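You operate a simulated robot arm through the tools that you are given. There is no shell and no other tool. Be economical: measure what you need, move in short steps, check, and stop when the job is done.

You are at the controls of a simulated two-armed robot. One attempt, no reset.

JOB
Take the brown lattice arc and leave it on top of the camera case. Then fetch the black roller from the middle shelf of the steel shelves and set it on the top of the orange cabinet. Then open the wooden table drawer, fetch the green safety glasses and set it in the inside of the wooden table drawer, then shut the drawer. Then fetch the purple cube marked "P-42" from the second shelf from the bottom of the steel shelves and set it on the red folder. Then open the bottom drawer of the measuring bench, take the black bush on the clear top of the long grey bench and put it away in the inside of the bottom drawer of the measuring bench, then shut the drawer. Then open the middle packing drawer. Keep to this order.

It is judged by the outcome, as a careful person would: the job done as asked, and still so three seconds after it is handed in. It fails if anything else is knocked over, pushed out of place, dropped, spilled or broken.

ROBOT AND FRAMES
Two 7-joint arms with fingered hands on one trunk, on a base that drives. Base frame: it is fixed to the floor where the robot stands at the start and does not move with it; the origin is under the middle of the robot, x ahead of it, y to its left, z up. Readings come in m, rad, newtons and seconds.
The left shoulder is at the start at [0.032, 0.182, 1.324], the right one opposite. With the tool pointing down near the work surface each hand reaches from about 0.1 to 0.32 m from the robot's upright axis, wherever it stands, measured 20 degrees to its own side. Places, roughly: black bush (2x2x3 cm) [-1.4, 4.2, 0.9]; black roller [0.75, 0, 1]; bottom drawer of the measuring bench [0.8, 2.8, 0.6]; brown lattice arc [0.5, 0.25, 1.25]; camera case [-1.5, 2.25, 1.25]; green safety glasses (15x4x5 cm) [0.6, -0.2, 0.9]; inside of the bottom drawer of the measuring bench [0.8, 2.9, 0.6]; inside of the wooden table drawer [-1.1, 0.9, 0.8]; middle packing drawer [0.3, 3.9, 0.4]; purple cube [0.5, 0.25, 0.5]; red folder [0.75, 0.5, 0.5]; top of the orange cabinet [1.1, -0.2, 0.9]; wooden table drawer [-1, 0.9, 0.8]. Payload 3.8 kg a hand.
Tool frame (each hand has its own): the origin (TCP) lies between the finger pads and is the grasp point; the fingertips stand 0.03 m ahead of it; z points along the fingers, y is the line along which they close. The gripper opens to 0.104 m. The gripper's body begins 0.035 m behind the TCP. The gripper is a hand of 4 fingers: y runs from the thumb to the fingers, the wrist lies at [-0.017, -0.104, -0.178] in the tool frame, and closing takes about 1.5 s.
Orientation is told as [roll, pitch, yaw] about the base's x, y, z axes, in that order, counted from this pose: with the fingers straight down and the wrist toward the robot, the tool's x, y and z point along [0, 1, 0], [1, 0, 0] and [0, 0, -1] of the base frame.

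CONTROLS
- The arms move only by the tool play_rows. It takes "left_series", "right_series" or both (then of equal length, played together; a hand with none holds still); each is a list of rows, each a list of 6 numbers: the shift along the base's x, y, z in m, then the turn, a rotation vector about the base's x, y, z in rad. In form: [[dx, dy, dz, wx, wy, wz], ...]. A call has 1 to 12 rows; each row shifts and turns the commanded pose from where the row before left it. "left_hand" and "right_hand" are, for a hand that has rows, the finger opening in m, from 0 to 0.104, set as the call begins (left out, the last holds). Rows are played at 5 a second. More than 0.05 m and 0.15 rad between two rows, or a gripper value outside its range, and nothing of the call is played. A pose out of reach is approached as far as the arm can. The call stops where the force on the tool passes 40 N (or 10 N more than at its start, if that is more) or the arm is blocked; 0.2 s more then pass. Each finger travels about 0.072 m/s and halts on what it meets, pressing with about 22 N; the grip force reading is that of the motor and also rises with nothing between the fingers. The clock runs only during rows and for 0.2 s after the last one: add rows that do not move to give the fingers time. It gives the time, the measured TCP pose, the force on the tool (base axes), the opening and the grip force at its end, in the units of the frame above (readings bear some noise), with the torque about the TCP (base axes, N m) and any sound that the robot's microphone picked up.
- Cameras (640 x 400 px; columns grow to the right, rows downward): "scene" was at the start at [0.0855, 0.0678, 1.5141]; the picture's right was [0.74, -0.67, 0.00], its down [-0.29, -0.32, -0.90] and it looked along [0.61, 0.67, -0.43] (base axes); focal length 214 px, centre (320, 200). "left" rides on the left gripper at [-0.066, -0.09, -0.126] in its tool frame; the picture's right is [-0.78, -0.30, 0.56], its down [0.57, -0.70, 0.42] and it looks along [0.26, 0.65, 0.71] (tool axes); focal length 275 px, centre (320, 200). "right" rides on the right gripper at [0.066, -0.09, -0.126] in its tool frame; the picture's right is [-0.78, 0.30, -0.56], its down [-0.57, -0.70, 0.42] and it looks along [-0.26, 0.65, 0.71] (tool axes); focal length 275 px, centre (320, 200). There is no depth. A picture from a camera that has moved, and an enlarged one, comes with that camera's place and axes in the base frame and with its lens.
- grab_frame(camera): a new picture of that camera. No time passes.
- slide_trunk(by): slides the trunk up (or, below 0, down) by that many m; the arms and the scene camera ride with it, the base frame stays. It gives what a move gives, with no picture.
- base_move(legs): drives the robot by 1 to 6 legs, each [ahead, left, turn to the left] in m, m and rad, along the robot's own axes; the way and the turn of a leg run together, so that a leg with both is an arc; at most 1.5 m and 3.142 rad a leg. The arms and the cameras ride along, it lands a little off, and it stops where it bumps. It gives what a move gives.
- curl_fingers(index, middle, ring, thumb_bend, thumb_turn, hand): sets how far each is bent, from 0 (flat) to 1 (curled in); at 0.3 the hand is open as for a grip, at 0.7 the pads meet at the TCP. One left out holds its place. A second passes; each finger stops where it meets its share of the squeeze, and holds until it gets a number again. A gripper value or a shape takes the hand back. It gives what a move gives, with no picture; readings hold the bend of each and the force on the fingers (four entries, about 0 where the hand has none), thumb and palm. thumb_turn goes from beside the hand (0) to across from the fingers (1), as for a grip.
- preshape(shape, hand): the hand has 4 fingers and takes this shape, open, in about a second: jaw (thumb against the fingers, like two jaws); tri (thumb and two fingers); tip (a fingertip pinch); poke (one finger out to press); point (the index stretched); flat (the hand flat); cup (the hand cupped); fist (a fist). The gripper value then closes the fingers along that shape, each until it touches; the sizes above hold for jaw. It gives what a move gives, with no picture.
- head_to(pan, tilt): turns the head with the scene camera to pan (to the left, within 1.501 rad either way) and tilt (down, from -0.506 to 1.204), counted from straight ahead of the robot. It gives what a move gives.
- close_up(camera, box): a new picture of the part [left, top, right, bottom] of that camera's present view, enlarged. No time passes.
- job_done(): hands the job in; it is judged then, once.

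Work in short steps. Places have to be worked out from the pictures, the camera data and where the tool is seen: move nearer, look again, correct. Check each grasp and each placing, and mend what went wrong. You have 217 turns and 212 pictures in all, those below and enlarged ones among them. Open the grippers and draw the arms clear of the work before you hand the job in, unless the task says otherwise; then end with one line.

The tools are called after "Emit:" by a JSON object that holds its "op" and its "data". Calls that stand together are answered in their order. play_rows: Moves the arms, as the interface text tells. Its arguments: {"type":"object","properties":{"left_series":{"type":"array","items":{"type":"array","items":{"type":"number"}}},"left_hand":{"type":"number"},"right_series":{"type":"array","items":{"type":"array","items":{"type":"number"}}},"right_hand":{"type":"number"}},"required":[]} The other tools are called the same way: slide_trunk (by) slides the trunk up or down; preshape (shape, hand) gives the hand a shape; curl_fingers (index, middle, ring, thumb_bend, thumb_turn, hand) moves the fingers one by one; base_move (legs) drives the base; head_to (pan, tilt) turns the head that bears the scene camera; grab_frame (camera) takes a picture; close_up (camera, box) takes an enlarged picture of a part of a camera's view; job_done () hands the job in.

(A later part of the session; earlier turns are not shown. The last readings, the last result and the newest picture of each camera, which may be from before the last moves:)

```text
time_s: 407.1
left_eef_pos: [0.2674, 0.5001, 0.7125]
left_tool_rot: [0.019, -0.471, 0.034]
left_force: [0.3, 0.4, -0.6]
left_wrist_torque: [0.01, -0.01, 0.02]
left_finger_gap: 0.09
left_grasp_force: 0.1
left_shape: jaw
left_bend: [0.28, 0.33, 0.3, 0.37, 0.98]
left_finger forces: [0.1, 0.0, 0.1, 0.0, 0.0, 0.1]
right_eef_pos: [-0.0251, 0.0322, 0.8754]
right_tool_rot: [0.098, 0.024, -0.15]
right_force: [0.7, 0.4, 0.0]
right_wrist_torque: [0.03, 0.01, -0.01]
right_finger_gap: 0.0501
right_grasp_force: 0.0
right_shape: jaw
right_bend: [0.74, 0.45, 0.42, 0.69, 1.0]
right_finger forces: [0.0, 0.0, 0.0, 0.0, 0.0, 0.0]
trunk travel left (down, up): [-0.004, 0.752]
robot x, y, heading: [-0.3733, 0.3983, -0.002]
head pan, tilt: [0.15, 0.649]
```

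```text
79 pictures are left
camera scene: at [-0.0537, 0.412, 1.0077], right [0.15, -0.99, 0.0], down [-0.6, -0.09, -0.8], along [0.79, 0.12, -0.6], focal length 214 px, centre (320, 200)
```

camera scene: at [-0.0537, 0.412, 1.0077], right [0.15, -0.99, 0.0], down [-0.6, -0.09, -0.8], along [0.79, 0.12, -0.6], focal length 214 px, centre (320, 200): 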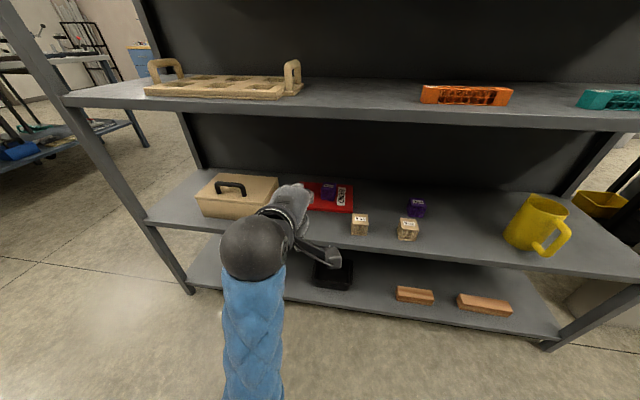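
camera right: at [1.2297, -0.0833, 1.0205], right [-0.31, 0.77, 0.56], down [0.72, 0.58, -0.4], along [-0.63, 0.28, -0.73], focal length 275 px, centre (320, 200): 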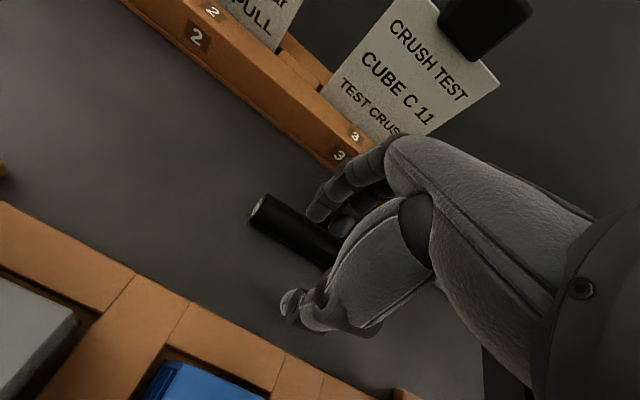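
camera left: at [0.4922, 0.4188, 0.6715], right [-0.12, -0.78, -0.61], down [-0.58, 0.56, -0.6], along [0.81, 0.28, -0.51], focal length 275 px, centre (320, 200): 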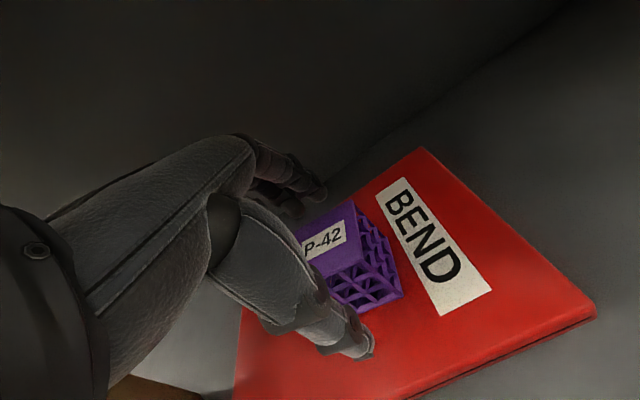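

Cube sits on the folder, everything else in place. Now go to the measuring bench: strafe out along the aisle, raise the trunk a bit, and face +y.

Emit:
{"op": "base_move", "data": {"legs": [[0.0, 1.4, 0], [0.5, 0, 0]]}}

Emit:
{"op": "slide_trunk", "data": {"by": 0.2}}

Emit:
{"op": "base_move", "data": {"legs": [[0, 0, 1.57]]}}

Emit:
{"op": "head_to", "data": {"pan": -0.5, "tilt": 0.5}}

Emit:
{"op": "grab_frame", "data": {"camera": "scene"}}

```text
time_s: 416.6
left_eef_pos: [0.8106, 1.8429, 0.7135]
left_tool_rot: [0.02, -0.471, -0.009]
left_force: [-0.3, 0.1, -0.1]
left_wrist_torque: [-0.01, -0.02, -0.01]
left_finger_gap: 0.09
left_grasp_force: 0.0
left_shape: jaw
left_bend: [0.28, 0.33, 0.3, 0.37, 0.98]
left_finger forces: [0.0, 0.0, 0.0, 0.0, 0.0, 0.0]
right_eef_pos: [0.4952, 1.3888, 0.8744]
right_tool_rot: [0.097, 0.028, -0.197]
right_force: [0.1, -0.4, 0.6]
right_wrist_torque: [0.0, -0.03, 0.0]
right_finger_gap: 0.0498
right_grasp_force: 0.2
right_shape: jaw
right_bend: [0.74, 0.45, 0.42, 0.69, 1.0]
right_finger forces: [0.0, 0.0, 0.0, 0.1, 0.0, 0.0]
trunk travel left (down, up): [-0.004, 0.752]
robot x, y, heading: [0.1617, 1.7685, -0.045]
head pan, tilt: [0.15, 0.649]
```

```text
time_s: 418.8
left_eef_pos: [0.8175, 1.8622, 0.9169]
left_tool_rot: [0.067, -0.491, -0.008]
left_force: [-0.4, -0.2, 0.6]
left_wrist_torque: [-0.01, 0.02, 0.0]
left_finger_gap: 0.0902
left_grasp_force: 0.0
left_shape: jaw
left_bend: [0.28, 0.33, 0.3, 0.37, 0.98]
left_finger forces: [0.0, 0.1, 0.1, 0.1, 0.0, 0.0]
right_eef_pos: [0.4962, 1.3881, 1.0745]
right_tool_rot: [0.095, 0.028, -0.195]
right_force: [0.7, 0.4, -0.6]
right_wrist_torque: [-0.01, 0.06, 0.02]
right_finger_gap: 0.0499
right_grasp_force: 0.0
right_shape: jaw
right_bend: [0.74, 0.45, 0.42, 0.69, 1.0]
right_finger forces: [0.1, 0.1, 0.1, 0.0, 0.0, 0.1]
trunk travel left (down, up): [-0.204, 0.552]
robot x, y, heading: [0.1628, 1.7708, -0.044]
head pan, tilt: [0.15, 0.649]
```

```text
time_s: 423.0
left_eef_pos: [0.0844, 2.4266, 0.9161]
left_tool_rot: [0.069, -0.489, 1.546]
left_force: [0.4, 0.2, -0.1]
left_wrist_torque: [-0.01, 0.01, -0.04]
left_finger_gap: 0.0902
left_grasp_force: 0.1
left_shape: jaw
left_bend: [0.28, 0.33, 0.3, 0.37, 0.98]
left_finger forces: [0.0, 0.0, 0.1, 0.1, 0.1, 0.0]
right_eef_pos: [0.5539, 2.0977, 1.0751]
right_tool_rot: [0.097, 0.028, 1.357]
right_force: [0.1, 0.3, 0.2]
right_wrist_torque: [0.0, -0.05, 0.01]
right_finger_gap: 0.0501
right_grasp_force: 0.1
right_shape: jaw
right_bend: [0.74, 0.45, 0.42, 0.69, 1.0]
right_finger forces: [0.0, 0.0, 0.0, 0.0, 0.0, 0.0]
trunk travel left (down, up): [-0.204, 0.552]
robot x, y, heading: [0.1619, 1.7713, 1.515]
head pan, tilt: [0.15, 0.649]
```

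```text
time_s: 424.0
left_eef_pos: [0.0827, 2.4266, 0.9156]
left_tool_rot: [0.073, -0.489, 1.546]
left_force: [0.1, -0.2, -0.8]
left_wrist_torque: [0.06, 0.02, 0.01]
left_finger_gap: 0.0898
left_grasp_force: 0.1
left_shape: jaw
left_bend: [0.28, 0.33, 0.3, 0.37, 0.98]
left_finger forces: [0.0, 0.0, 0.0, 0.0, 0.0, 0.0]
right_eef_pos: [0.552, 2.0966, 1.0756]
right_tool_rot: [0.097, 0.027, 1.358]
right_force: [0.4, 0.0, 0.3]
right_wrist_torque: [0.0, 0.03, 0.03]
right_finger_gap: 0.0501
right_grasp_force: 0.1
right_shape: jaw
right_bend: [0.74, 0.45, 0.42, 0.69, 1.0]
right_finger forces: [0.1, 0.0, 0.0, 0.1, 0.0, 0.1]
trunk travel left (down, up): [-0.204, 0.552]
robot x, y, heading: [0.1615, 1.7738, 1.507]
head pan, tilt: [-0.499, 0.499]
```

```text
78 pictures are left
camera scene: at [0.2183, 1.9639, 1.2336], right [0.85, -0.53, 0.0], down [-0.26, -0.41, -0.88], along [0.47, 0.74, -0.48], focal length 214 px, centre (320, 200)
```

scene: 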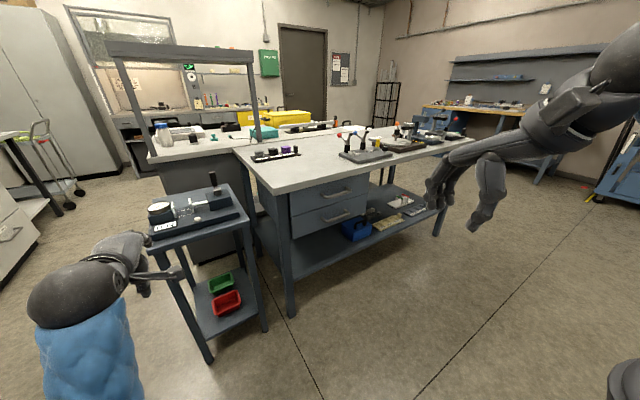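

Measuring bench found: two blue drawers facing us. Shift right, away from the cart, and face the drawers.

Emit:
{"op": "close_up", "data": {"camera": "scene", "box": [240, 140, 440, 265]}}

Emit:
{"op": "base_move", "data": {"legs": [[0, -0.85, 0.06]]}}

Emit:
{"op": "head_to", "data": {"pan": 0.2, "tilt": 0.5}}

Emit:
{"op": "grab_frame", "data": {"camera": "scene"}}

```text
3.20 times, centred on (340, 202) of scene
camera zoom: at [0.2183, 1.9639, 1.2336], right [0.85, -0.53, 0.0], down [-0.26, -0.41, -0.88], along [0.47, 0.74, -0.48], focal length 686 px, centre (256, 192)
```

zoom: 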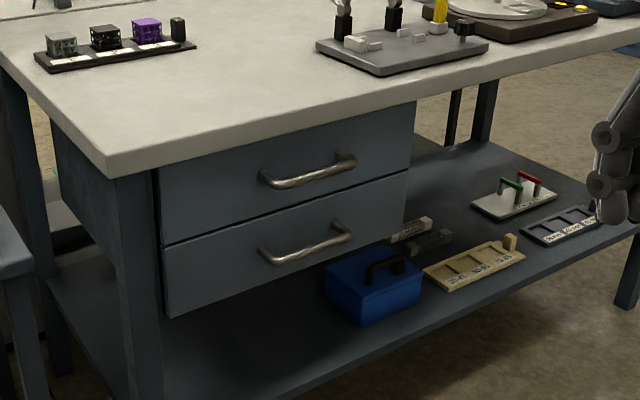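

```text
time_s: 428.5
left_eef_pos: [0.9014, 2.3886, 0.9157]
left_tool_rot: [0.076, -0.489, 1.59]
left_force: [-0.1, 0.0, -0.6]
left_wrist_torque: [0.0, 0.0, 0.02]
left_finger_gap: 0.0899
left_grasp_force: 0.0
left_shape: jaw
left_bend: [0.28, 0.33, 0.3, 0.37, 0.98]
left_finger forces: [0.0, 0.0, 0.1, 0.0, 0.0, 0.0]
right_eef_pos: [1.3858, 2.0799, 1.075]
right_tool_rot: [0.096, 0.024, 1.405]
right_force: [0.4, -0.5, 0.0]
right_wrist_torque: [0.0, 0.03, 0.04]
right_finger_gap: 0.05
right_grasp_force: 0.1
right_shape: jaw
right_bend: [0.74, 0.45, 0.42, 0.69, 1.0]
right_finger forces: [0.0, 0.0, 0.1, 0.0, 0.0, 0.0]
trunk travel left (down, up): [-0.204, 0.552]
robot x, y, heading: [1.0129, 1.7345, 1.553]
head pan, tilt: [-0.499, 0.499]
```

```text
time_s: 429.6
left_eef_pos: [0.9014, 2.3888, 0.9156]
left_tool_rot: [0.078, -0.49, 1.592]
left_force: [-0.8, -0.1, -0.6]
left_wrist_torque: [0.0, 0.0, 0.0]
left_finger_gap: 0.0898
left_grasp_force: 0.0
left_shape: jaw
left_bend: [0.28, 0.33, 0.3, 0.37, 0.98]
left_finger forces: [0.1, 0.0, 0.0, 0.1, 0.1, 0.0]
right_eef_pos: [1.3863, 2.0803, 1.0754]
right_tool_rot: [0.095, 0.026, 1.404]
right_force: [0.2, -0.6, 0.9]
right_wrist_torque: [-0.01, 0.03, -0.03]
right_finger_gap: 0.0499
right_grasp_force: 0.0
right_shape: jaw
right_bend: [0.74, 0.45, 0.42, 0.69, 1.0]
right_finger forces: [0.0, 0.0, 0.1, 0.0, 0.0, 0.0]
trunk travel left (down, up): [-0.204, 0.552]
robot x, y, heading: [1.0102, 1.7376, 1.557]
head pan, tilt: [0.201, 0.499]
```

```text
76 pictures are left
camera scene: at [0.9963, 1.9424, 1.2336], right [0.98, 0.18, 0.0], down [0.09, -0.47, -0.88], along [-0.16, 0.86, -0.48], focal length 214 px, centre (320, 200)
```

scene: 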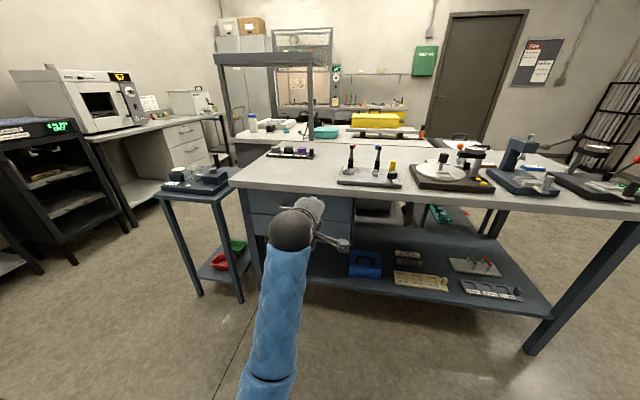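

Bottom handle estimated at (0.79, 2.71, 0.627). Lower the trunk, pitch the left hand forward, and shift left to face it.

Emit:
{"op": "slide_trunk", "data": {"by": -0.17}}

Emit:
{"op": "play_rows", "data": {"left_series": [[0, -0.02, -0.02, 0.14, 0, 0], [0, -0.02, -0.02, 0.14, 0, 0], [0, 0, -0.02, 0.14, 0, 0], [0, 0, -0.02, 0.14, 0, 0], [0, 0, -0.02, 0.14, 0, 0]], "left_hand": 0.07}}

Emit:
{"op": "base_move", "data": {"legs": [[0, 0.11, 0.014]]}}

Emit:
{"op": "grab_frame", "data": {"camera": "left"}}

Emit:
{"op": "grab_frame", "data": {"camera": "scene"}}

```text
time_s: 431.5
left_eef_pos: [0.8919, 2.3898, 0.743]
left_tool_rot: [0.108, -0.495, 1.586]
left_force: [-0.1, -0.4, -0.4]
left_wrist_torque: [-0.05, 0.0, 0.01]
left_finger_gap: 0.0901
left_grasp_force: 0.0
left_shape: jaw
left_bend: [0.28, 0.33, 0.3, 0.37, 0.98]
left_finger forces: [0.1, 0.0, 0.1, 0.0, 0.0, 0.1]
right_eef_pos: [1.3852, 2.0793, 0.9048]
right_tool_rot: [0.094, 0.027, 1.403]
right_force: [0.7, 0.1, 0.0]
right_wrist_torque: [0.02, -0.03, 0.01]
right_finger_gap: 0.0497
right_grasp_force: 0.1
right_shape: jaw
right_bend: [0.74, 0.45, 0.42, 0.69, 1.0]
right_finger forces: [0.1, 0.0, 0.0, 0.1, 0.1, 0.1]
trunk travel left (down, up): [-0.034, 0.722]
robot x, y, heading: [1.0092, 1.7341, 1.552]
head pan, tilt: [0.201, 0.499]
```

```text
time_s: 432.1
left_eef_pos: [0.8909, 2.3782, 0.7899]
left_tool_rot: [0.094, -0.918, 1.588]
left_force: [-0.3, 0.0, 0.1]
left_wrist_torque: [0.03, 0.01, 0.0]
left_finger_gap: 0.07
left_grasp_force: 0.2
left_shape: jaw
left_bend: [0.28, 0.38, 0.35, 0.58, 0.99]
left_finger forces: [0.1, 0.0, 0.1, 0.1, 0.0, 0.0]
right_eef_pos: [1.3858, 2.0799, 0.9056]
right_tool_rot: [0.097, 0.026, 1.402]
right_force: [-0.4, -0.2, 0.5]
right_wrist_torque: [0.01, 0.0, -0.03]
right_finger_gap: 0.0502
right_grasp_force: 0.2
right_shape: jaw
right_bend: [0.74, 0.45, 0.42, 0.69, 1.0]
right_finger forces: [0.0, 0.0, 0.0, 0.0, 0.0, 0.0]
trunk travel left (down, up): [-0.034, 0.722]
robot x, y, heading: [1.0167, 1.7409, 1.551]
head pan, tilt: [0.201, 0.499]
stopped in row 2 (left hand): the arm was blocked; the commanded pose is now the measured one
```

```text
time_s: 433.3
left_eef_pos: [0.7744, 2.3781, 0.7901]
left_tool_rot: [0.095, -0.918, 1.604]
left_force: [-0.7, 0.0, 0.0]
left_wrist_torque: [0.02, -0.01, -0.01]
left_finger_gap: 0.0703
left_grasp_force: 0.1
left_shape: jaw
left_bend: [0.28, 0.38, 0.35, 0.58, 0.99]
left_finger forces: [0.0, 0.1, 0.0, 0.1, 0.0, 0.0]
right_eef_pos: [1.2725, 2.0861, 0.9054]
right_tool_rot: [0.096, 0.025, 1.418]
right_force: [0.5, 0.5, -0.1]
right_wrist_torque: [-0.03, -0.01, 0.01]
right_finger_gap: 0.05
right_grasp_force: 0.1
right_shape: jaw
right_bend: [0.74, 0.45, 0.42, 0.69, 1.0]
right_finger forces: [0.0, 0.1, 0.0, 0.1, 0.0, 0.0]
trunk travel left (down, up): [-0.034, 0.722]
robot x, y, heading: [0.9027, 1.7388, 1.564]
head pan, tilt: [0.201, 0.499]
```

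```text
75 pictures are left
camera left: at [0.8557, 2.2321, 0.7903], right [0.71, 0.34, -0.62], down [-0.61, -0.15, -0.78], along [-0.36, 0.93, 0.1], focal length 275 px, centre (320, 200)
```

left: 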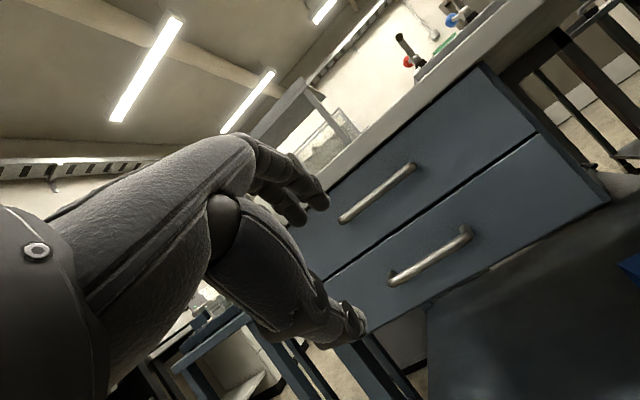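

```text
74 pictures are left
camera scene: at [0.8863, 2.0438, 1.0535], right [0.98, 0.2, 0.0], down [0.09, -0.47, -0.88], along [-0.17, 0.86, -0.48], focal length 214 px, centre (320, 200)
```

scene: 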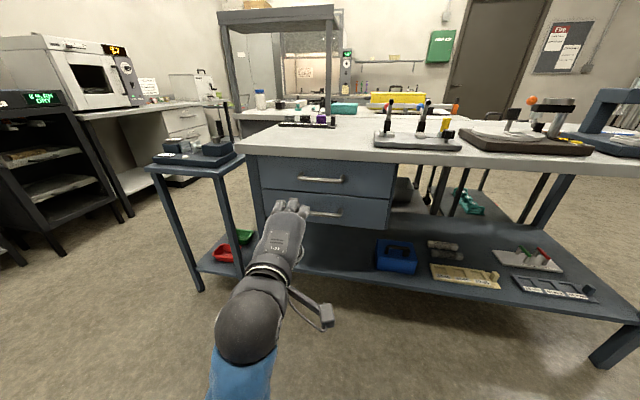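

Bottom handle triangulated at (0.769, 2.68, 0.653). Extend while lowering and pitching a bit more.

Emit:
{"op": "play_rows", "data": {"left_series": [[0, 0.03, -0.025, 0, 0, 0], [0, 0.03, -0.03, 0.04, 0, 0], [0, 0.02, -0.03, 0.05, 0, 0], [0, 0.02, -0.03, 0.06, 0, 0], [0, 0.01, -0.02, 0.06, 0, 0]]}}

Emit:
{"op": "grab_frame", "data": {"camera": "left"}}

```text
time_s: 434.7
left_eef_pos: [0.7353, 2.4882, 0.6478]
left_tool_rot: [0.369, -1.113, 1.377]
left_force: [0.6, 0.6, 0.1]
left_wrist_torque: [0.0, 0.0, 0.0]
left_finger_gap: 0.0702
left_grasp_force: 0.0
left_shape: jaw
left_bend: [0.28, 0.38, 0.35, 0.58, 0.99]
left_finger forces: [0.1, 0.0, 0.0, 0.1, 0.0, 0.0]
left hand out of reach, approached as far as the arm can: row 5
right_eef_pos: [1.2741, 2.0864, 0.9053]
right_tool_rot: [0.095, 0.025, 1.415]
right_force: [-0.4, -0.8, 0.2]
right_wrist_torque: [-0.04, 0.02, 0.02]
right_finger_gap: 0.0501
right_grasp_force: 0.0
right_shape: jaw
right_bend: [0.74, 0.45, 0.42, 0.69, 1.0]
right_finger forces: [0.0, 0.1, 0.0, 0.0, 0.1, 0.0]
trunk travel left (down, up): [-0.034, 0.722]
robot x, y, heading: [0.9084, 1.7403, 1.565]
head pan, tilt: [0.201, 0.499]
stopped in row 5 (left hand): the arm was blocked; the commanded pose is now the measured one
```

```text
73 pictures are left
camera left: at [0.8156, 2.3478, 0.6084], right [0.63, 0.47, -0.62], down [-0.7, 0.0, -0.71], along [-0.34, 0.88, 0.33], focal length 275 px, centre (320, 200)
```

left: 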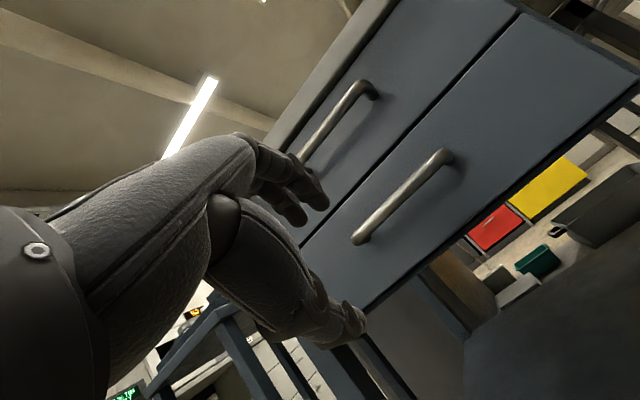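

Handle by left camera (0.767, 2.68, 0.66). Advance toward it, correcting the roll, with fingers straddling.

Emit:
{"op": "play_rows", "data": {"left_series": [[0.008, 0.03, 0.005, 0, -0.04, -0.035], [0.008, 0.03, 0.005, 0, -0.04, -0.035], [0.008, 0.03, 0.005, 0, -0.04, -0.035], [0.008, 0.03, 0.005, 0, -0.04, -0.03]]}}

Emit:
{"op": "grab_frame", "data": {"camera": "left"}}

```text
time_s: 435.7
left_eef_pos: [0.7689, 2.6097, 0.6675]
left_tool_rot: [-0.01, -1.126, 1.579]
left_force: [0.0, -0.2, 0.2]
left_wrist_torque: [0.03, -0.03, 0.0]
left_finger_gap: 0.07
left_grasp_force: 0.0
left_shape: jaw
left_bend: [0.28, 0.38, 0.35, 0.58, 0.99]
left_finger forces: [0.1, 0.1, 0.0, 0.1, 0.1, 0.0]
right_eef_pos: [1.2743, 2.0862, 0.904]
right_tool_rot: [0.096, 0.025, 1.416]
right_force: [-0.2, 0.0, 1.4]
right_wrist_torque: [-0.02, 0.01, 0.03]
right_finger_gap: 0.0502
right_grasp_force: 0.0
right_shape: jaw
right_bend: [0.74, 0.45, 0.42, 0.69, 1.0]
right_finger forces: [0.0, 0.0, 0.0, 0.1, 0.0, 0.0]
trunk travel left (down, up): [-0.034, 0.722]
robot x, y, heading: [0.9026, 1.7376, 1.569]
head pan, tilt: [0.201, 0.499]
```

```text
72 pictures are left
camera left: at [0.834, 2.4583, 0.6397], right [0.78, 0.38, -0.5], down [-0.57, 0.08, -0.82], along [-0.27, 0.92, 0.28], focal length 275 px, centre (320, 200)
```

left: 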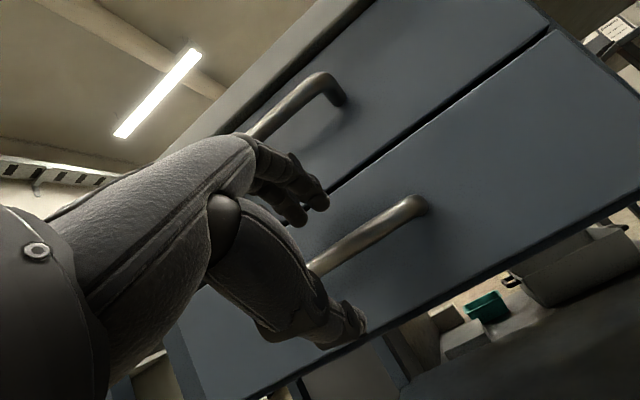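

Well aligned. Advance 5 cm and close on the bar.

Emit:
{"op": "play_rows", "data": {"left_series": [[0, 0.02, 0, 0, 0, 0], [0, 0.02, 0, 0, 0, 0], [0, 0.012, 0, 0, 0, 0]], "left_hand": 0.065}}

Emit:
{"op": "play_rows", "data": {"left_series": [[0, 0, 0, 0, 0, 0], [0, 0, 0, 0, 0, 0], [0, 0, 0, 0, 0, 0], [0, 0, 0, 0, 0, 0], [0, 0, 0, 0, 0, 0], [0, 0, 0, 0, 0, 0]], "left_hand": 0.0}}

Emit:
{"op": "grab_frame", "data": {"camera": "left"}}

```text
time_s: 436.5
left_eef_pos: [0.7691, 2.659, 0.6694]
left_tool_rot: [-0.01, -1.13, 1.581]
left_force: [0.1, -15.8, 4.3]
left_wrist_torque: [0.55, -0.01, -0.09]
left_finger_gap: 0.0626
left_grasp_force: 0.1
left_shape: jaw
left_bend: [0.74, 0.4, 0.36, 0.62, 0.99]
left_finger forces: [14.6, 1.7, 0.0, 0.0, 0.0, 0.1]
right_eef_pos: [1.2728, 2.0846, 0.9057]
right_tool_rot: [0.096, 0.024, 1.418]
right_force: [0.3, 0.8, 0.4]
right_wrist_torque: [-0.03, -0.03, -0.06]
right_finger_gap: 0.0501
right_grasp_force: 0.2
right_shape: jaw
right_bend: [0.74, 0.45, 0.42, 0.69, 1.0]
right_finger forces: [0.0, 0.0, 0.0, 0.0, 0.0, 0.1]
trunk travel left (down, up): [-0.034, 0.722]
robot x, y, heading: [0.9043, 1.7381, 1.568]
head pan, tilt: [0.201, 0.499]
```

```text
time_s: 437.9
left_eef_pos: [0.7672, 2.6588, 0.6561]
left_tool_rot: [-0.01, -1.108, 1.581]
left_force: [-0.6, -21.3, -24.9]
left_wrist_torque: [-0.13, -0.01, -0.03]
left_finger_gap: 0.0072
left_grasp_force: 21.9
left_shape: jaw
left_bend: [0.74, 0.74, 0.6, 0.63, 1.0]
left_finger forces: [0.0, 0.0, 0.0, 0.1, 31.5, 0.0]
right_eef_pos: [1.2729, 2.0867, 0.9045]
right_tool_rot: [0.097, 0.026, 1.419]
right_force: [1.0, 0.4, 0.1]
right_wrist_torque: [0.01, -0.03, 0.01]
right_finger_gap: 0.0499
right_grasp_force: 0.0
right_shape: jaw
right_bend: [0.74, 0.45, 0.42, 0.69, 1.0]
right_finger forces: [0.0, 0.0, 0.1, 0.0, 0.0, 0.0]
trunk travel left (down, up): [-0.034, 0.722]
robot x, y, heading: [0.9005, 1.7394, 1.57]
head pan, tilt: [0.201, 0.499]
```

```text
71 pictures are left
camera left: at [0.8337, 2.5074, 0.6308], right [0.78, 0.37, -0.51], down [-0.57, 0.07, -0.82], along [-0.27, 0.93, 0.26], focal length 275 px, centre (320, 200)
```

left: 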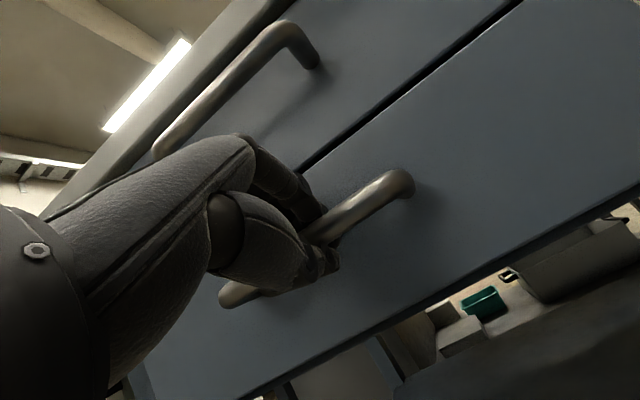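

Try a test pull of 4 cm.

Emit:
{"op": "play_rows", "data": {"left_series": [[0, -0.015, 0, 0, 0, 0], [0, -0.015, 0, 0, 0, 0], [0, -0.015, 0, 0, 0, 0]]}}

Emit:
{"op": "grab_frame", "data": {"camera": "left"}}

```text
time_s: 438.7
left_eef_pos: [0.7687, 2.6156, 0.6577]
left_tool_rot: [-0.007, -1.104, 1.579]
left_force: [-3.6, 0.4, -28.2]
left_wrist_torque: [-0.14, 0.03, 0.02]
left_finger_gap: 0.0061
left_grasp_force: 22.0
left_shape: jaw
left_bend: [0.74, 0.74, 0.6, 0.6, 1.0]
left_finger forces: [3.2, 0.0, 0.0, 0.0, 28.8, 0.0]
right_eef_pos: [1.2739, 2.0879, 0.9026]
right_tool_rot: [0.094, 0.03, 1.418]
right_force: [-0.3, 0.5, 0.2]
right_wrist_torque: [0.02, 0.01, -0.03]
right_finger_gap: 0.0504
right_grasp_force: 0.1
right_shape: jaw
right_bend: [0.74, 0.45, 0.42, 0.69, 1.0]
right_finger forces: [0.0, 0.0, 0.1, 0.0, 0.0, 0.0]
trunk travel left (down, up): [-0.034, 0.722]
robot x, y, heading: [0.9041, 1.7399, 1.57]
head pan, tilt: [0.201, 0.499]
```

```text
70 pictures are left
camera left: at [0.8343, 2.4646, 0.6324], right [0.78, 0.37, -0.51], down [-0.57, 0.06, -0.82], along [-0.27, 0.93, 0.26], focal length 275 px, centre (320, 200)
```

left: 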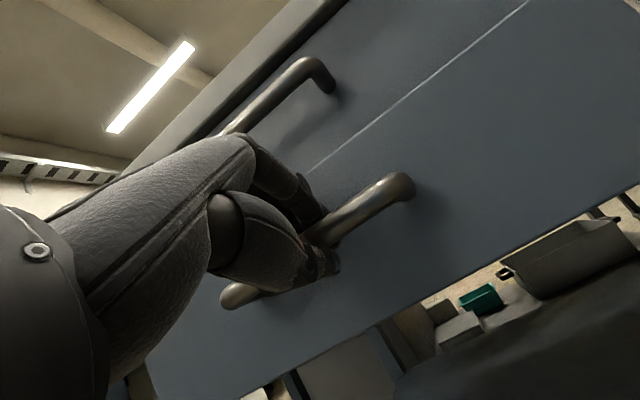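

The drawer is coming out (light gap visible). Pull by driving back 0.2 m.

Emit:
{"op": "base_move", "data": {"legs": [[-0.2, 0, 0]]}}

Emit:
{"op": "grab_frame", "data": {"camera": "scene"}}

```text
time_s: 440.3
left_eef_pos: [0.7677, 2.4149, 0.657]
left_tool_rot: [-0.009, -1.105, 1.582]
left_force: [-0.4, -0.9, -27.5]
left_wrist_torque: [-0.12, 0.04, 0.0]
left_finger_gap: 0.0061
left_grasp_force: 22.0
left_shape: jaw
left_bend: [0.74, 0.74, 0.6, 0.6, 1.0]
left_finger forces: [3.6, 0.0, 0.1, 0.0, 28.9, 0.0]
right_eef_pos: [1.2715, 1.8881, 0.9038]
right_tool_rot: [0.095, 0.031, 1.417]
right_force: [-0.5, -0.3, -0.4]
right_wrist_torque: [-0.02, 0.0, -0.01]
right_finger_gap: 0.0502
right_grasp_force: 0.0
right_shape: jaw
right_bend: [0.74, 0.45, 0.42, 0.69, 1.0]
right_finger forces: [0.1, 0.0, 0.0, 0.0, 0.0, 0.0]
trunk travel left (down, up): [-0.034, 0.722]
robot x, y, heading: [0.903, 1.5361, 1.567]
head pan, tilt: [0.201, 0.499]
```

```text
69 pictures are left
camera scene: at [0.8847, 1.846, 1.0523], right [0.98, 0.2, 0.0], down [0.09, -0.47, -0.88], along [-0.17, 0.86, -0.48], focal length 214 px, centre (320, 200)
```

scene: 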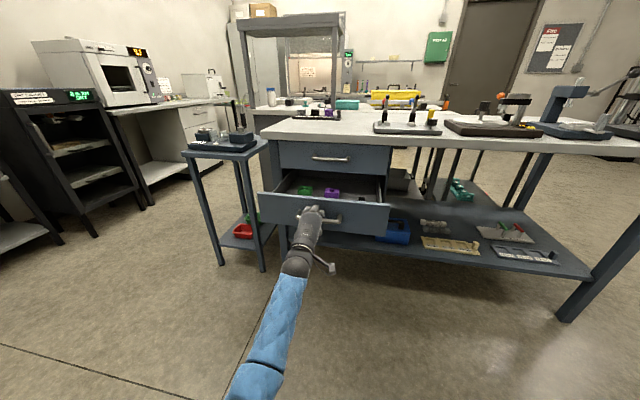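

Drawer open ≈24 cm, with a green and a purple item inside. Release and retract the arm (little room behind).

Emit:
{"op": "play_rows", "data": {"left_series": [[0, 0, 0, 0, 0, 0], [0, 0, 0, 0, 0, 0], [0, 0, 0, 0, 0, 0], [0, 0, 0, 0, 0, 0], [0, -0.02, 0, 0, 0, 0], [0, -0.03, 0, 0, 0, 0], [0, -0.03, 0, 0, 0, 0], [0, -0.03, 0, 0, 0, 0]], "left_hand": 0.075}}

Emit:
{"op": "close_up", "data": {"camera": "scene", "box": [240, 130, 440, 255]}}

```text
time_s: 442.1
left_eef_pos: [0.7685, 2.3034, 0.6613]
left_tool_rot: [-0.005, -1.109, 1.578]
left_force: [0.7, 0.3, -0.4]
left_wrist_torque: [0.01, -0.03, -0.01]
left_finger_gap: 0.0747
left_grasp_force: 0.1
left_shape: jaw
left_bend: [0.27, 0.36, 0.33, 0.55, 0.99]
left_finger forces: [0.0, 0.0, 0.1, 0.0, 0.1, 0.0]
right_eef_pos: [1.2721, 1.8856, 0.9051]
right_tool_rot: [0.096, 0.027, 1.418]
right_force: [0.1, -0.3, -0.1]
right_wrist_torque: [0.01, -0.01, -0.01]
right_finger_gap: 0.0501
right_grasp_force: 0.0
right_shape: jaw
right_bend: [0.74, 0.45, 0.42, 0.69, 1.0]
right_finger forces: [0.1, 0.0, 0.1, 0.0, 0.1, 0.0]
trunk travel left (down, up): [-0.034, 0.722]
robot x, y, heading: [0.9038, 1.5385, 1.563]
head pan, tilt: [0.201, 0.499]
```

```text
3.20 times, centred on (340, 192) of scene
camera zoom: at [0.8853, 1.8429, 1.0535], right [0.98, 0.2, 0.0], down [0.09, -0.47, -0.88], along [-0.17, 0.86, -0.48], focal length 686 px, centre (256, 224)
```

zoom: 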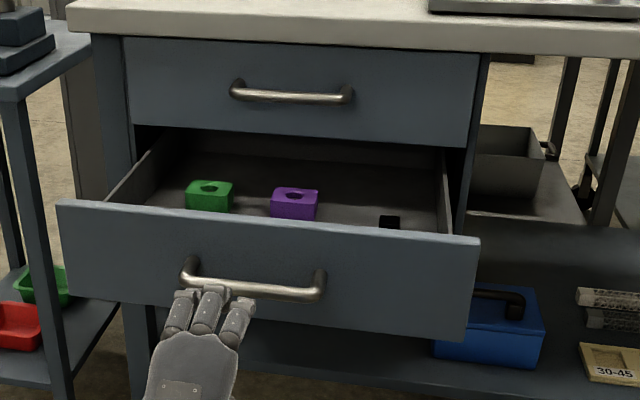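

Now fetch the bush. Raise the trunk, fold the left arm somewhat, and drive to the left bench, travelling sideways facing it.

Emit:
{"op": "slide_trunk", "data": {"by": 0.32}}

Emit:
{"op": "play_rows", "data": {"left_series": [[0, -0.03, 0.02, -0.1, 0, 0], [0, -0.03, 0.02, -0.1, 0, 0], [0, -0.03, 0.02, -0.1, 0, 0], [0, -0.03, 0.02, -0.1, 0, 0], [0, -0.03, 0.02, -0.1, 0, 0], [0, -0.03, 0.02, -0.1, 0, 0], [0, -0.03, 0.02, -0.1, 0, 0]]}}

Emit:
{"op": "base_move", "data": {"legs": [[0, 1.1, 0], [0.3, 0.2, 0], [0, 0, 1.578]]}}

Emit:
{"op": "head_to", "data": {"pan": -0.9, "tilt": 0.35}}

Emit:
{"op": "grab_frame", "data": {"camera": "scene"}}

```text
time_s: 445.3
left_eef_pos: [0.768, 2.3016, 0.9804]
left_tool_rot: [-0.007, -1.108, 1.581]
left_force: [0.6, -0.7, -0.5]
left_wrist_torque: [0.01, -0.02, 0.01]
left_finger_gap: 0.0746
left_grasp_force: 0.0
left_shape: jaw
left_bend: [0.27, 0.36, 0.33, 0.55, 0.99]
left_finger forces: [0.0, 0.0, 0.1, 0.1, 0.1, 0.0]
right_eef_pos: [1.2728, 1.8853, 1.2254]
right_tool_rot: [0.096, 0.027, 1.416]
right_force: [-0.2, -0.2, -0.5]
right_wrist_torque: [-0.03, -0.02, -0.03]
right_finger_gap: 0.0502
right_grasp_force: 0.0
right_shape: jaw
right_bend: [0.74, 0.45, 0.42, 0.69, 1.0]
right_finger forces: [0.0, 0.0, 0.0, 0.0, 0.0, 0.0]
trunk travel left (down, up): [-0.354, 0.402]
robot x, y, heading: [0.9057, 1.5385, 1.569]
head pan, tilt: [0.201, 0.499]
```

```text
time_s: 446.9
left_eef_pos: [0.7503, 2.0939, 1.117]
left_tool_rot: [0.052, -0.408, 1.585]
left_force: [-0.3, -1.1, -0.3]
left_wrist_torque: [-0.01, 0.02, 0.04]
left_finger_gap: 0.0749
left_grasp_force: 0.1
left_shape: jaw
left_bend: [0.27, 0.36, 0.33, 0.55, 0.99]
left_finger forces: [0.0, 0.0, 0.0, 0.1, 0.0, 0.0]
right_eef_pos: [1.2743, 1.8846, 1.225]
right_tool_rot: [0.096, 0.027, 1.418]
right_force: [0.4, 0.1, 0.6]
right_wrist_torque: [0.0, 0.03, -0.04]
right_finger_gap: 0.0501
right_grasp_force: 0.0
right_shape: jaw
right_bend: [0.74, 0.45, 0.42, 0.69, 1.0]
right_finger forces: [0.1, 0.0, 0.0, 0.0, 0.0, 0.1]
trunk travel left (down, up): [-0.354, 0.402]
robot x, y, heading: [0.9018, 1.5417, 1.569]
head pan, tilt: [0.201, 0.499]
```

```text
time_s: 458.3
left_eef_pos: [-0.9548, 1.7105, 1.127]
left_tool_rot: [0.038, -0.425, -3.139]
left_force: [0.0, 0.8, 0.2]
left_wrist_torque: [0.0, 0.0, -0.01]
left_finger_gap: 0.0748
left_grasp_force: 0.0
left_shape: jaw
left_bend: [0.27, 0.36, 0.33, 0.55, 0.99]
left_finger forces: [0.0, 0.0, 0.0, 0.0, 0.0, 0.1]
right_eef_pos: [-0.74, 2.2286, 1.225]
right_tool_rot: [0.097, 0.027, 2.979]
right_force: [0.0, -0.3, -0.1]
right_wrist_torque: [-0.07, 0.03, 0.01]
right_finger_gap: 0.0502
right_grasp_force: 0.1
right_shape: jaw
right_bend: [0.74, 0.45, 0.42, 0.69, 1.0]
right_finger forces: [0.0, 0.0, 0.0, 0.0, 0.1, 0.0]
trunk travel left (down, up): [-0.354, 0.402]
robot x, y, heading: [-0.3956, 1.856, 3.127]
head pan, tilt: [0.201, 0.499]
```

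```text
time_s: 459.6
left_eef_pos: [-0.9563, 1.7087, 1.1273]
left_tool_rot: [0.041, -0.426, -3.135]
left_force: [0.2, 0.1, 0.2]
left_wrist_torque: [0.02, -0.01, 0.05]
left_finger_gap: 0.075
left_grasp_force: 0.1
left_shape: jaw
left_bend: [0.27, 0.36, 0.33, 0.55, 0.99]
left_finger forces: [0.1, 0.1, 0.0, 0.0, 0.1, 0.0]
right_eef_pos: [-0.7376, 2.2279, 1.2249]
right_tool_rot: [0.096, 0.026, 2.977]
right_force: [-0.5, 0.1, 0.3]
right_wrist_torque: [0.01, 0.0, 0.02]
right_finger_gap: 0.05
right_grasp_force: 0.0
right_shape: jaw
right_bend: [0.74, 0.45, 0.42, 0.69, 1.0]
right_finger forces: [0.0, 0.1, 0.1, 0.0, 0.0, 0.1]
trunk travel left (down, up): [-0.354, 0.402]
robot x, y, heading: [-0.395, 1.86, 3.129]
head pan, tilt: [-0.901, 0.351]
```

```text
67 pictures are left
camera scene: at [-0.5068, 1.9292, 1.4006], right [0.79, 0.61, 0.0], down [0.21, -0.27, -0.94], along [-0.57, 0.74, -0.34], focal length 214 px, centre (320, 200)
```

scene: 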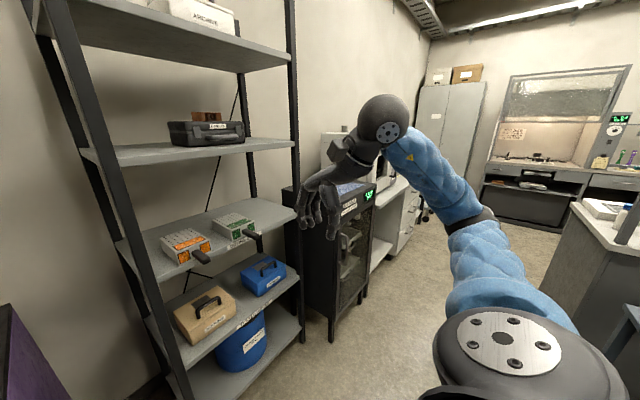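

Retract the left hand a little and strafe along the corridor toward y≈3.9.

Emit:
{"op": "play_rows", "data": {"left_series": [[0.04, 0, 0.02, 0, 0, 0], [0.04, 0, 0.02, 0, 0, 0], [0.04, 0, 0.02, 0, 0, 0]]}}

Emit:
{"op": "base_move", "data": {"legs": [[-0.08, 0, 0.012], [0, -1.2, 0]]}}

Emit:
{"op": "head_to", "data": {"pan": -0.7, "tilt": 0.35}}

Emit:
{"op": "grab_frame", "data": {"camera": "scene"}}

```text
time_s: 460.4
left_eef_pos: [-0.8627, 1.7039, 1.173]
left_tool_rot: [0.054, -0.46, -3.12]
left_force: [-0.3, -0.2, 0.5]
left_wrist_torque: [0.0, 0.01, 0.0]
left_finger_gap: 0.0751
left_grasp_force: 0.1
left_shape: jaw
left_bend: [0.27, 0.36, 0.33, 0.55, 0.99]
left_finger forces: [0.0, 0.0, 0.0, 0.1, 0.0, 0.0]
left hand out of reach, approached as far as the arm can: row 3
right_eef_pos: [-0.7388, 2.2284, 1.2247]
right_tool_rot: [0.097, 0.026, 2.978]
right_force: [-1.5, -1.1, 0.5]
right_wrist_torque: [0.02, 0.04, -0.01]
right_finger_gap: 0.05
right_grasp_force: 0.1
right_shape: jaw
right_bend: [0.74, 0.45, 0.42, 0.69, 1.0]
right_finger forces: [0.0, 0.0, 0.0, 0.1, 0.1, 0.0]
trunk travel left (down, up): [-0.354, 0.402]
robot x, y, heading: [-0.3938, 1.8553, 3.128]
head pan, tilt: [-0.901, 0.351]
```

```text
time_s: 467.2
left_eef_pos: [-0.7812, 2.8981, 1.1648]
left_tool_rot: [0.071, -0.447, -3.1]
left_force: [-1.2, -0.6, -0.3]
left_wrist_torque: [0.02, -0.02, -0.02]
left_finger_gap: 0.0751
left_grasp_force: 0.1
left_shape: jaw
left_bend: [0.27, 0.36, 0.33, 0.55, 0.99]
left_finger forces: [0.0, 0.1, 0.1, 0.0, 0.0, 0.0]
right_eef_pos: [-0.6746, 3.4269, 1.2254]
right_tool_rot: [0.096, 0.027, 3.005]
right_force: [0.2, 0.3, -0.1]
right_wrist_torque: [0.04, 0.0, -0.03]
right_finger_gap: 0.0501
right_grasp_force: 0.1
right_shape: jaw
right_bend: [0.74, 0.45, 0.42, 0.69, 1.0]
right_finger forces: [0.0, 0.1, 0.1, 0.0, 0.1, 0.0]
trunk travel left (down, up): [-0.354, 0.402]
robot x, y, heading: [-0.3186, 3.0657, -3.123]
head pan, tilt: [-0.901, 0.351]
```

```text
time_s: 467.9
left_eef_pos: [-0.7819, 2.8965, 1.166]
left_tool_rot: [0.075, -0.448, -3.099]
left_force: [-0.4, -0.1, 0.0]
left_wrist_torque: [0.0, -0.02, 0.01]
left_finger_gap: 0.0749
left_grasp_force: 0.1
left_shape: jaw
left_bend: [0.27, 0.36, 0.33, 0.55, 0.99]
left_finger forces: [0.0, 0.0, 0.0, 0.0, 0.1, 0.1]
right_eef_pos: [-0.6726, 3.4269, 1.2253]
right_tool_rot: [0.095, 0.026, 3.007]
right_force: [0.4, 0.1, 0.2]
right_wrist_torque: [0.01, 0.0, 0.02]
right_finger_gap: 0.0502
right_grasp_force: 0.0
right_shape: jaw
right_bend: [0.74, 0.45, 0.42, 0.69, 1.0]
right_finger forces: [0.0, 0.0, 0.1, 0.0, 0.0, 0.1]
trunk travel left (down, up): [-0.354, 0.402]
robot x, y, heading: [-0.3178, 3.0656, -3.129]
head pan, tilt: [-0.7, 0.351]
```

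```text
66 pictures are left
camera scene: at [-0.4459, 3.1212, 1.4007], right [0.63, 0.77, 0.0], down [0.27, -0.22, -0.94], along [-0.73, 0.6, -0.34], focal length 214 px, centre (320, 200)
```

scene: 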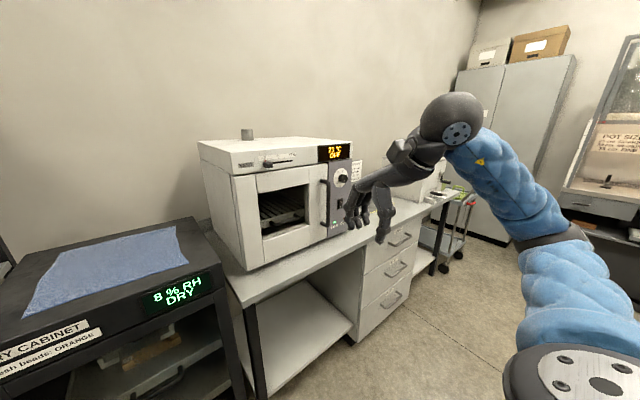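

Emit:
{"op": "base_move", "data": {"legs": [[0, -0.75, 0]]}}

Emit:
{"op": "head_to", "data": {"pan": -0.25, "tilt": 0.45}}

Emit:
{"op": "grab_frame", "data": {"camera": "scene"}}

```text
time_s: 472.0
left_eef_pos: [-0.7967, 3.631, 1.1653]
left_tool_rot: [0.077, -0.446, -3.076]
left_force: [0.4, 0.4, 0.1]
left_wrist_torque: [-0.03, -0.01, -0.01]
left_finger_gap: 0.0746
left_grasp_force: 0.0
left_shape: jaw
left_bend: [0.27, 0.36, 0.33, 0.55, 0.99]
left_finger forces: [0.1, 0.1, 0.0, 0.0, 0.0, 0.0]
right_eef_pos: [-0.6981, 4.1636, 1.2252]
right_tool_rot: [0.096, 0.027, 3.027]
right_force: [0.0, -0.1, -0.6]
right_wrist_torque: [0.03, 0.01, -0.01]
right_finger_gap: 0.0499
right_grasp_force: 0.1
right_shape: jaw
right_bend: [0.74, 0.45, 0.42, 0.69, 1.0]
right_finger forces: [0.0, 0.1, 0.1, 0.0, 0.0, 0.0]
trunk travel left (down, up): [-0.354, 0.402]
robot x, y, heading: [-0.3375, 3.8045, -3.104]
head pan, tilt: [-0.7, 0.351]
```

```text
time_s: 472.9
left_eef_pos: [-0.7978, 3.6301, 1.1652]
left_tool_rot: [0.079, -0.447, -3.076]
left_force: [-0.1, -0.1, -0.7]
left_wrist_torque: [0.0, 0.01, 0.01]
left_finger_gap: 0.0748
left_grasp_force: 0.1
left_shape: jaw
left_bend: [0.27, 0.36, 0.33, 0.55, 0.99]
left_finger forces: [0.1, 0.1, 0.1, 0.0, 0.0, 0.0]
right_eef_pos: [-0.6995, 4.1628, 1.2252]
right_tool_rot: [0.096, 0.028, 3.026]
right_force: [0.2, -0.4, 0.1]
right_wrist_torque: [-0.05, -0.01, -0.01]
right_finger_gap: 0.05
right_grasp_force: 0.0
right_shape: jaw
right_bend: [0.74, 0.45, 0.42, 0.69, 1.0]
right_finger forces: [0.1, 0.0, 0.0, 0.0, 0.0, 0.1]
trunk travel left (down, up): [-0.354, 0.402]
robot x, y, heading: [-0.3389, 3.8036, -3.104]
head pan, tilt: [-0.25, 0.45]
```

```text
65 pictures are left
camera scene: at [-0.4818, 3.8248, 1.3915], right [0.21, 0.98, 0.0], down [0.43, -0.09, -0.9], along [-0.88, 0.19, -0.44], focal length 214 px, centre (320, 200)
```

scene: 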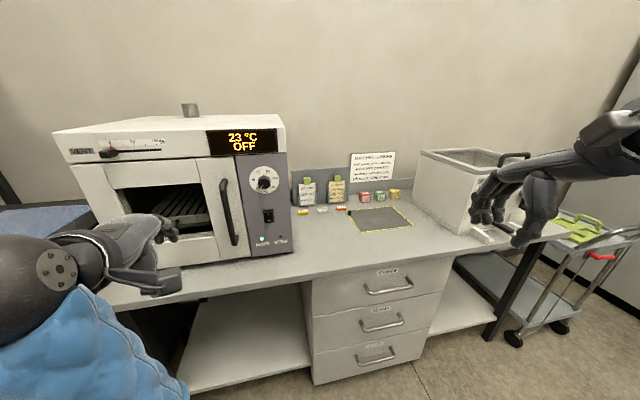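

Emit:
{"op": "close_up", "data": {"camera": "scene", "box": [280, 150, 480, 280]}}

```text
3.08 times, centred on (380, 215) of scene
camera zoom: at [-0.4818, 3.8248, 1.3915], right [0.21, 0.98, 0.0], down [0.43, -0.09, -0.9], along [-0.88, 0.19, -0.44], focal length 660 px, centre (135, 154)
```

zoom: 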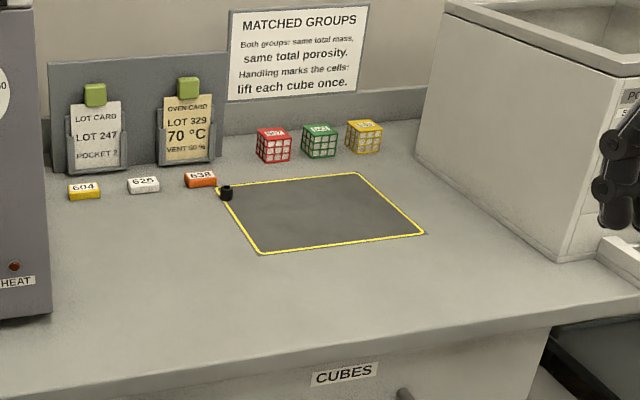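

The bush is the small black piece at ≈(-1.29, 4.14), just by tile "638" (tile is behind-left of it). I'll use the right hand yawed so its fingers go behind-right of the bush. Tuck the left arm and drive nearer.

Emit:
{"op": "play_rows", "data": {"left_series": [[0.025, -0.035, 0, 0, 0, 0], [0.025, -0.035, 0, 0, 0, 0], [0.025, -0.035, 0, 0, 0, 0], [0.025, -0.035, 0, 0, 0, 0], [0, 0, 0, 0, 0, 0], [0, 0, 0, 0, 0, 0]], "right_series": [[0, 0, 0, 0, 0, -0.07], [0, 0, 0, 0, 0, -0.1], [0, 0, 0, 0, 0, -0.1], [0, 0, 0, 0, 0, -0.1], [0, 0, 0, 0, 0, -0.1], [0, 0, 0, 0, 0, 0]], "right_hand": 0.07}}

Emit:
{"op": "base_move", "data": {"legs": [[0.25, -0.16, -0.037]]}}

Emit:
{"op": "grab_frame", "data": {"camera": "scene"}}

Emit:
{"op": "grab_frame", "data": {"camera": "right"}}

```text
time_s: 474.3
left_eef_pos: [-0.7898, 3.4922, 1.1491]
left_tool_rot: [0.076, -0.446, -3.078]
left_force: [0.2, 0.1, -0.3]
left_wrist_torque: [0.02, 0.0, 0.02]
left_finger_gap: 0.0748
left_grasp_force: 0.1
left_shape: jaw
left_bend: [0.27, 0.36, 0.33, 0.55, 0.99]
left_finger forces: [0.0, 0.0, 0.0, 0.0, 0.1, 0.1]
left hand out of reach, approached as far as the arm can: row 1, 2, 3, 4
right_eef_pos: [-0.6995, 4.1628, 1.2253]
right_tool_rot: [0.096, 0.027, 2.557]
right_force: [0.0, 0.9, -0.1]
right_wrist_torque: [0.0, -0.01, 0.01]
right_finger_gap: 0.0695
right_grasp_force: 0.2
right_shape: jaw
right_bend: [0.28, 0.38, 0.35, 0.59, 0.99]
right_finger forces: [0.0, 0.1, 0.0, 0.0, 0.0, 0.1]
trunk travel left (down, up): [-0.354, 0.402]
robot x, y, heading: [-0.3355, 3.8083, -3.105]
head pan, tilt: [-0.25, 0.45]
```

```text
time_s: 476.3
left_eef_pos: [-1.045, 3.6571, 1.1495]
left_tool_rot: [0.074, -0.452, -3.096]
left_force: [16.2, -31.4, 8.5]
left_wrist_torque: [0.78, 0.68, 0.9]
left_finger_gap: 0.0726
left_grasp_force: 0.0
left_shape: jaw
left_bend: [0.72, 0.36, 0.33, 0.55, 0.99]
left_finger forces: [32.1, 0.1, 0.0, 0.0, 0.1, 0.0]
right_eef_pos: [-0.9321, 4.3246, 1.2276]
right_tool_rot: [0.094, 0.022, 2.523]
right_force: [-0.3, 0.0, 0.0]
right_wrist_torque: [0.03, -0.05, 0.01]
right_finger_gap: 0.0701
right_grasp_force: 0.0
right_shape: jaw
right_bend: [0.28, 0.38, 0.35, 0.59, 0.99]
right_finger forces: [0.0, 0.0, 0.1, 0.0, 0.0, 0.0]
trunk travel left (down, up): [-0.354, 0.402]
robot x, y, heading: [-0.5897, 3.9653, -3.143]
head pan, tilt: [-0.25, 0.45]
```

```text
63 pictures are left
camera scene: at [-0.726, 3.978, 1.3921], right [0.25, 0.97, 0.0], down [0.42, -0.1, -0.9], along [-0.87, 0.22, -0.43], focal length 214 px, centre (320, 200)
```

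scene: 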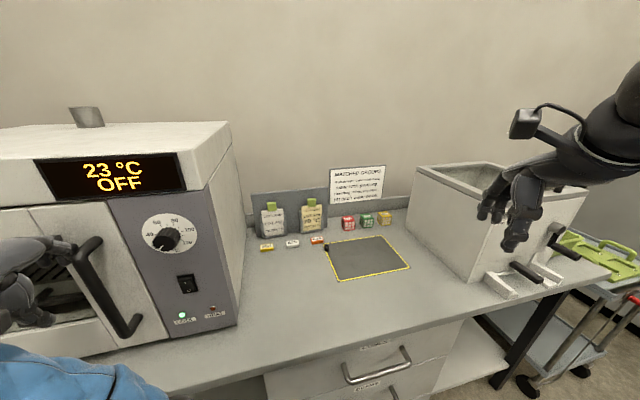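

```text
62 pictures are left
camera right: at [-0.893, 4.2293, 1.3621], right [0.23, 0.85, 0.47], down [0.89, 0.02, -0.46], along [-0.4, 0.53, -0.75], focal length 275 px, centre (320, 200)
```

right: 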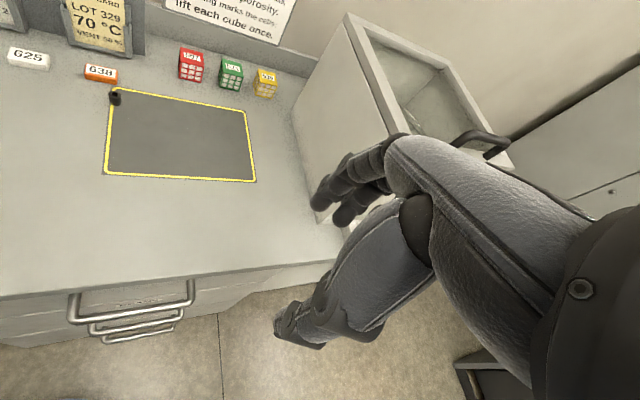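

The left index is against the oven handle. Back off slightly, then bring the left hand inward (clear area right of the oven).

Emit:
{"op": "base_move", "data": {"legs": [[-0.1, 0, 0]]}}

Emit:
{"op": "play_rows", "data": {"left_series": [[0.01, 0.035, 0.02, 0, 0, 0], [0.01, 0.035, 0.02, 0, 0, 0], [0, 0.035, 0.01, 0, 0, 0], [0, 0.035, 0, 0, 0, 0], [0, 0.03, 0, 0, 0, 0]]}}

Emit:
{"op": "grab_frame", "data": {"camera": "scene"}}

```text
time_s: 477.3
left_eef_pos: [-0.9799, 3.6443, 1.1493]
left_tool_rot: [0.073, -0.453, -3.056]
left_force: [-2.9, -14.0, -0.3]
left_wrist_torque: [0.34, -0.06, 0.58]
left_finger_gap: 0.0753
left_grasp_force: 0.1
left_shape: jaw
left_bend: [0.27, 0.36, 0.33, 0.55, 0.98]
left_finger forces: [13.8, 0.1, 0.0, 0.0, 0.0, 0.0]
right_eef_pos: [-0.8699, 4.3236, 1.2262]
right_tool_rot: [0.096, 0.025, 2.525]
right_force: [0.4, -0.6, 0.4]
right_wrist_torque: [-0.03, 0.01, -0.02]
right_finger_gap: 0.0696
right_grasp_force: 0.1
right_shape: jaw
right_bend: [0.28, 0.38, 0.35, 0.59, 0.99]
right_finger forces: [0.0, 0.0, 0.1, 0.0, 0.1, 0.0]
trunk travel left (down, up): [-0.354, 0.402]
robot x, y, heading: [-0.5235, 3.9591, -3.14]
head pan, tilt: [-0.25, 0.45]
stopped in leg 1: the force on the tool passed its limit at 53 N (the readings are from after the stop); the commanded pose is now the measured one
```

```text
time_s: 477.6
left_eef_pos: [-0.9811, 3.6484, 1.1528]
left_tool_rot: [0.077, -0.442, -3.022]
left_force: [-6.5, -23.1, -6.1]
left_wrist_torque: [0.38, -0.38, 1.09]
left_finger_gap: 0.0751
left_grasp_force: 0.0
left_shape: jaw
left_bend: [0.27, 0.36, 0.33, 0.55, 0.98]
left_finger forces: [21.3, 0.0, 0.0, 0.0, 0.0, 0.0]
left hand out of reach, approached as far as the arm can: row 1
right_eef_pos: [-0.8728, 4.3243, 1.2258]
right_tool_rot: [0.096, 0.026, 2.524]
right_force: [0.4, 0.3, -0.2]
right_wrist_torque: [-0.04, 0.01, 0.0]
right_finger_gap: 0.07
right_grasp_force: 0.1
right_shape: jaw
right_bend: [0.28, 0.38, 0.35, 0.59, 0.99]
right_finger forces: [0.0, 0.0, 0.0, 0.0, 0.1, 0.0]
trunk travel left (down, up): [-0.354, 0.402]
robot x, y, heading: [-0.525, 3.9589, -3.141]
head pan, tilt: [-0.25, 0.45]
stopped in row 1 (left hand): the force on the tool passed its limit at 54 N (the readings are from after the stop); the commanded pose is now the measured one
```

```text
61 pictures are left
camera scene: at [-0.6666, 3.9804, 1.3914], right [0.24, 0.97, 0.0], down [0.42, -0.1, -0.9], along [-0.87, 0.22, -0.44], focal length 214 px, centre (320, 200)
```

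scene: 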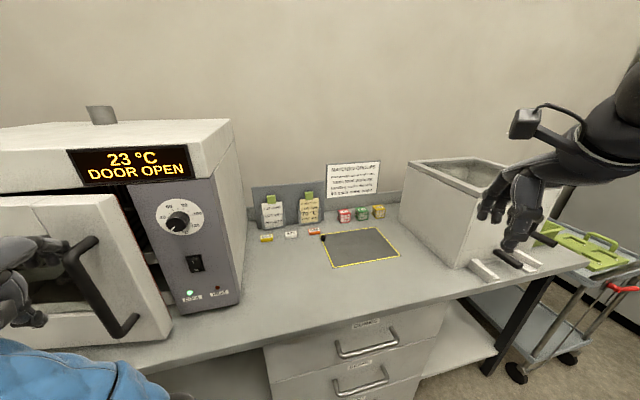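

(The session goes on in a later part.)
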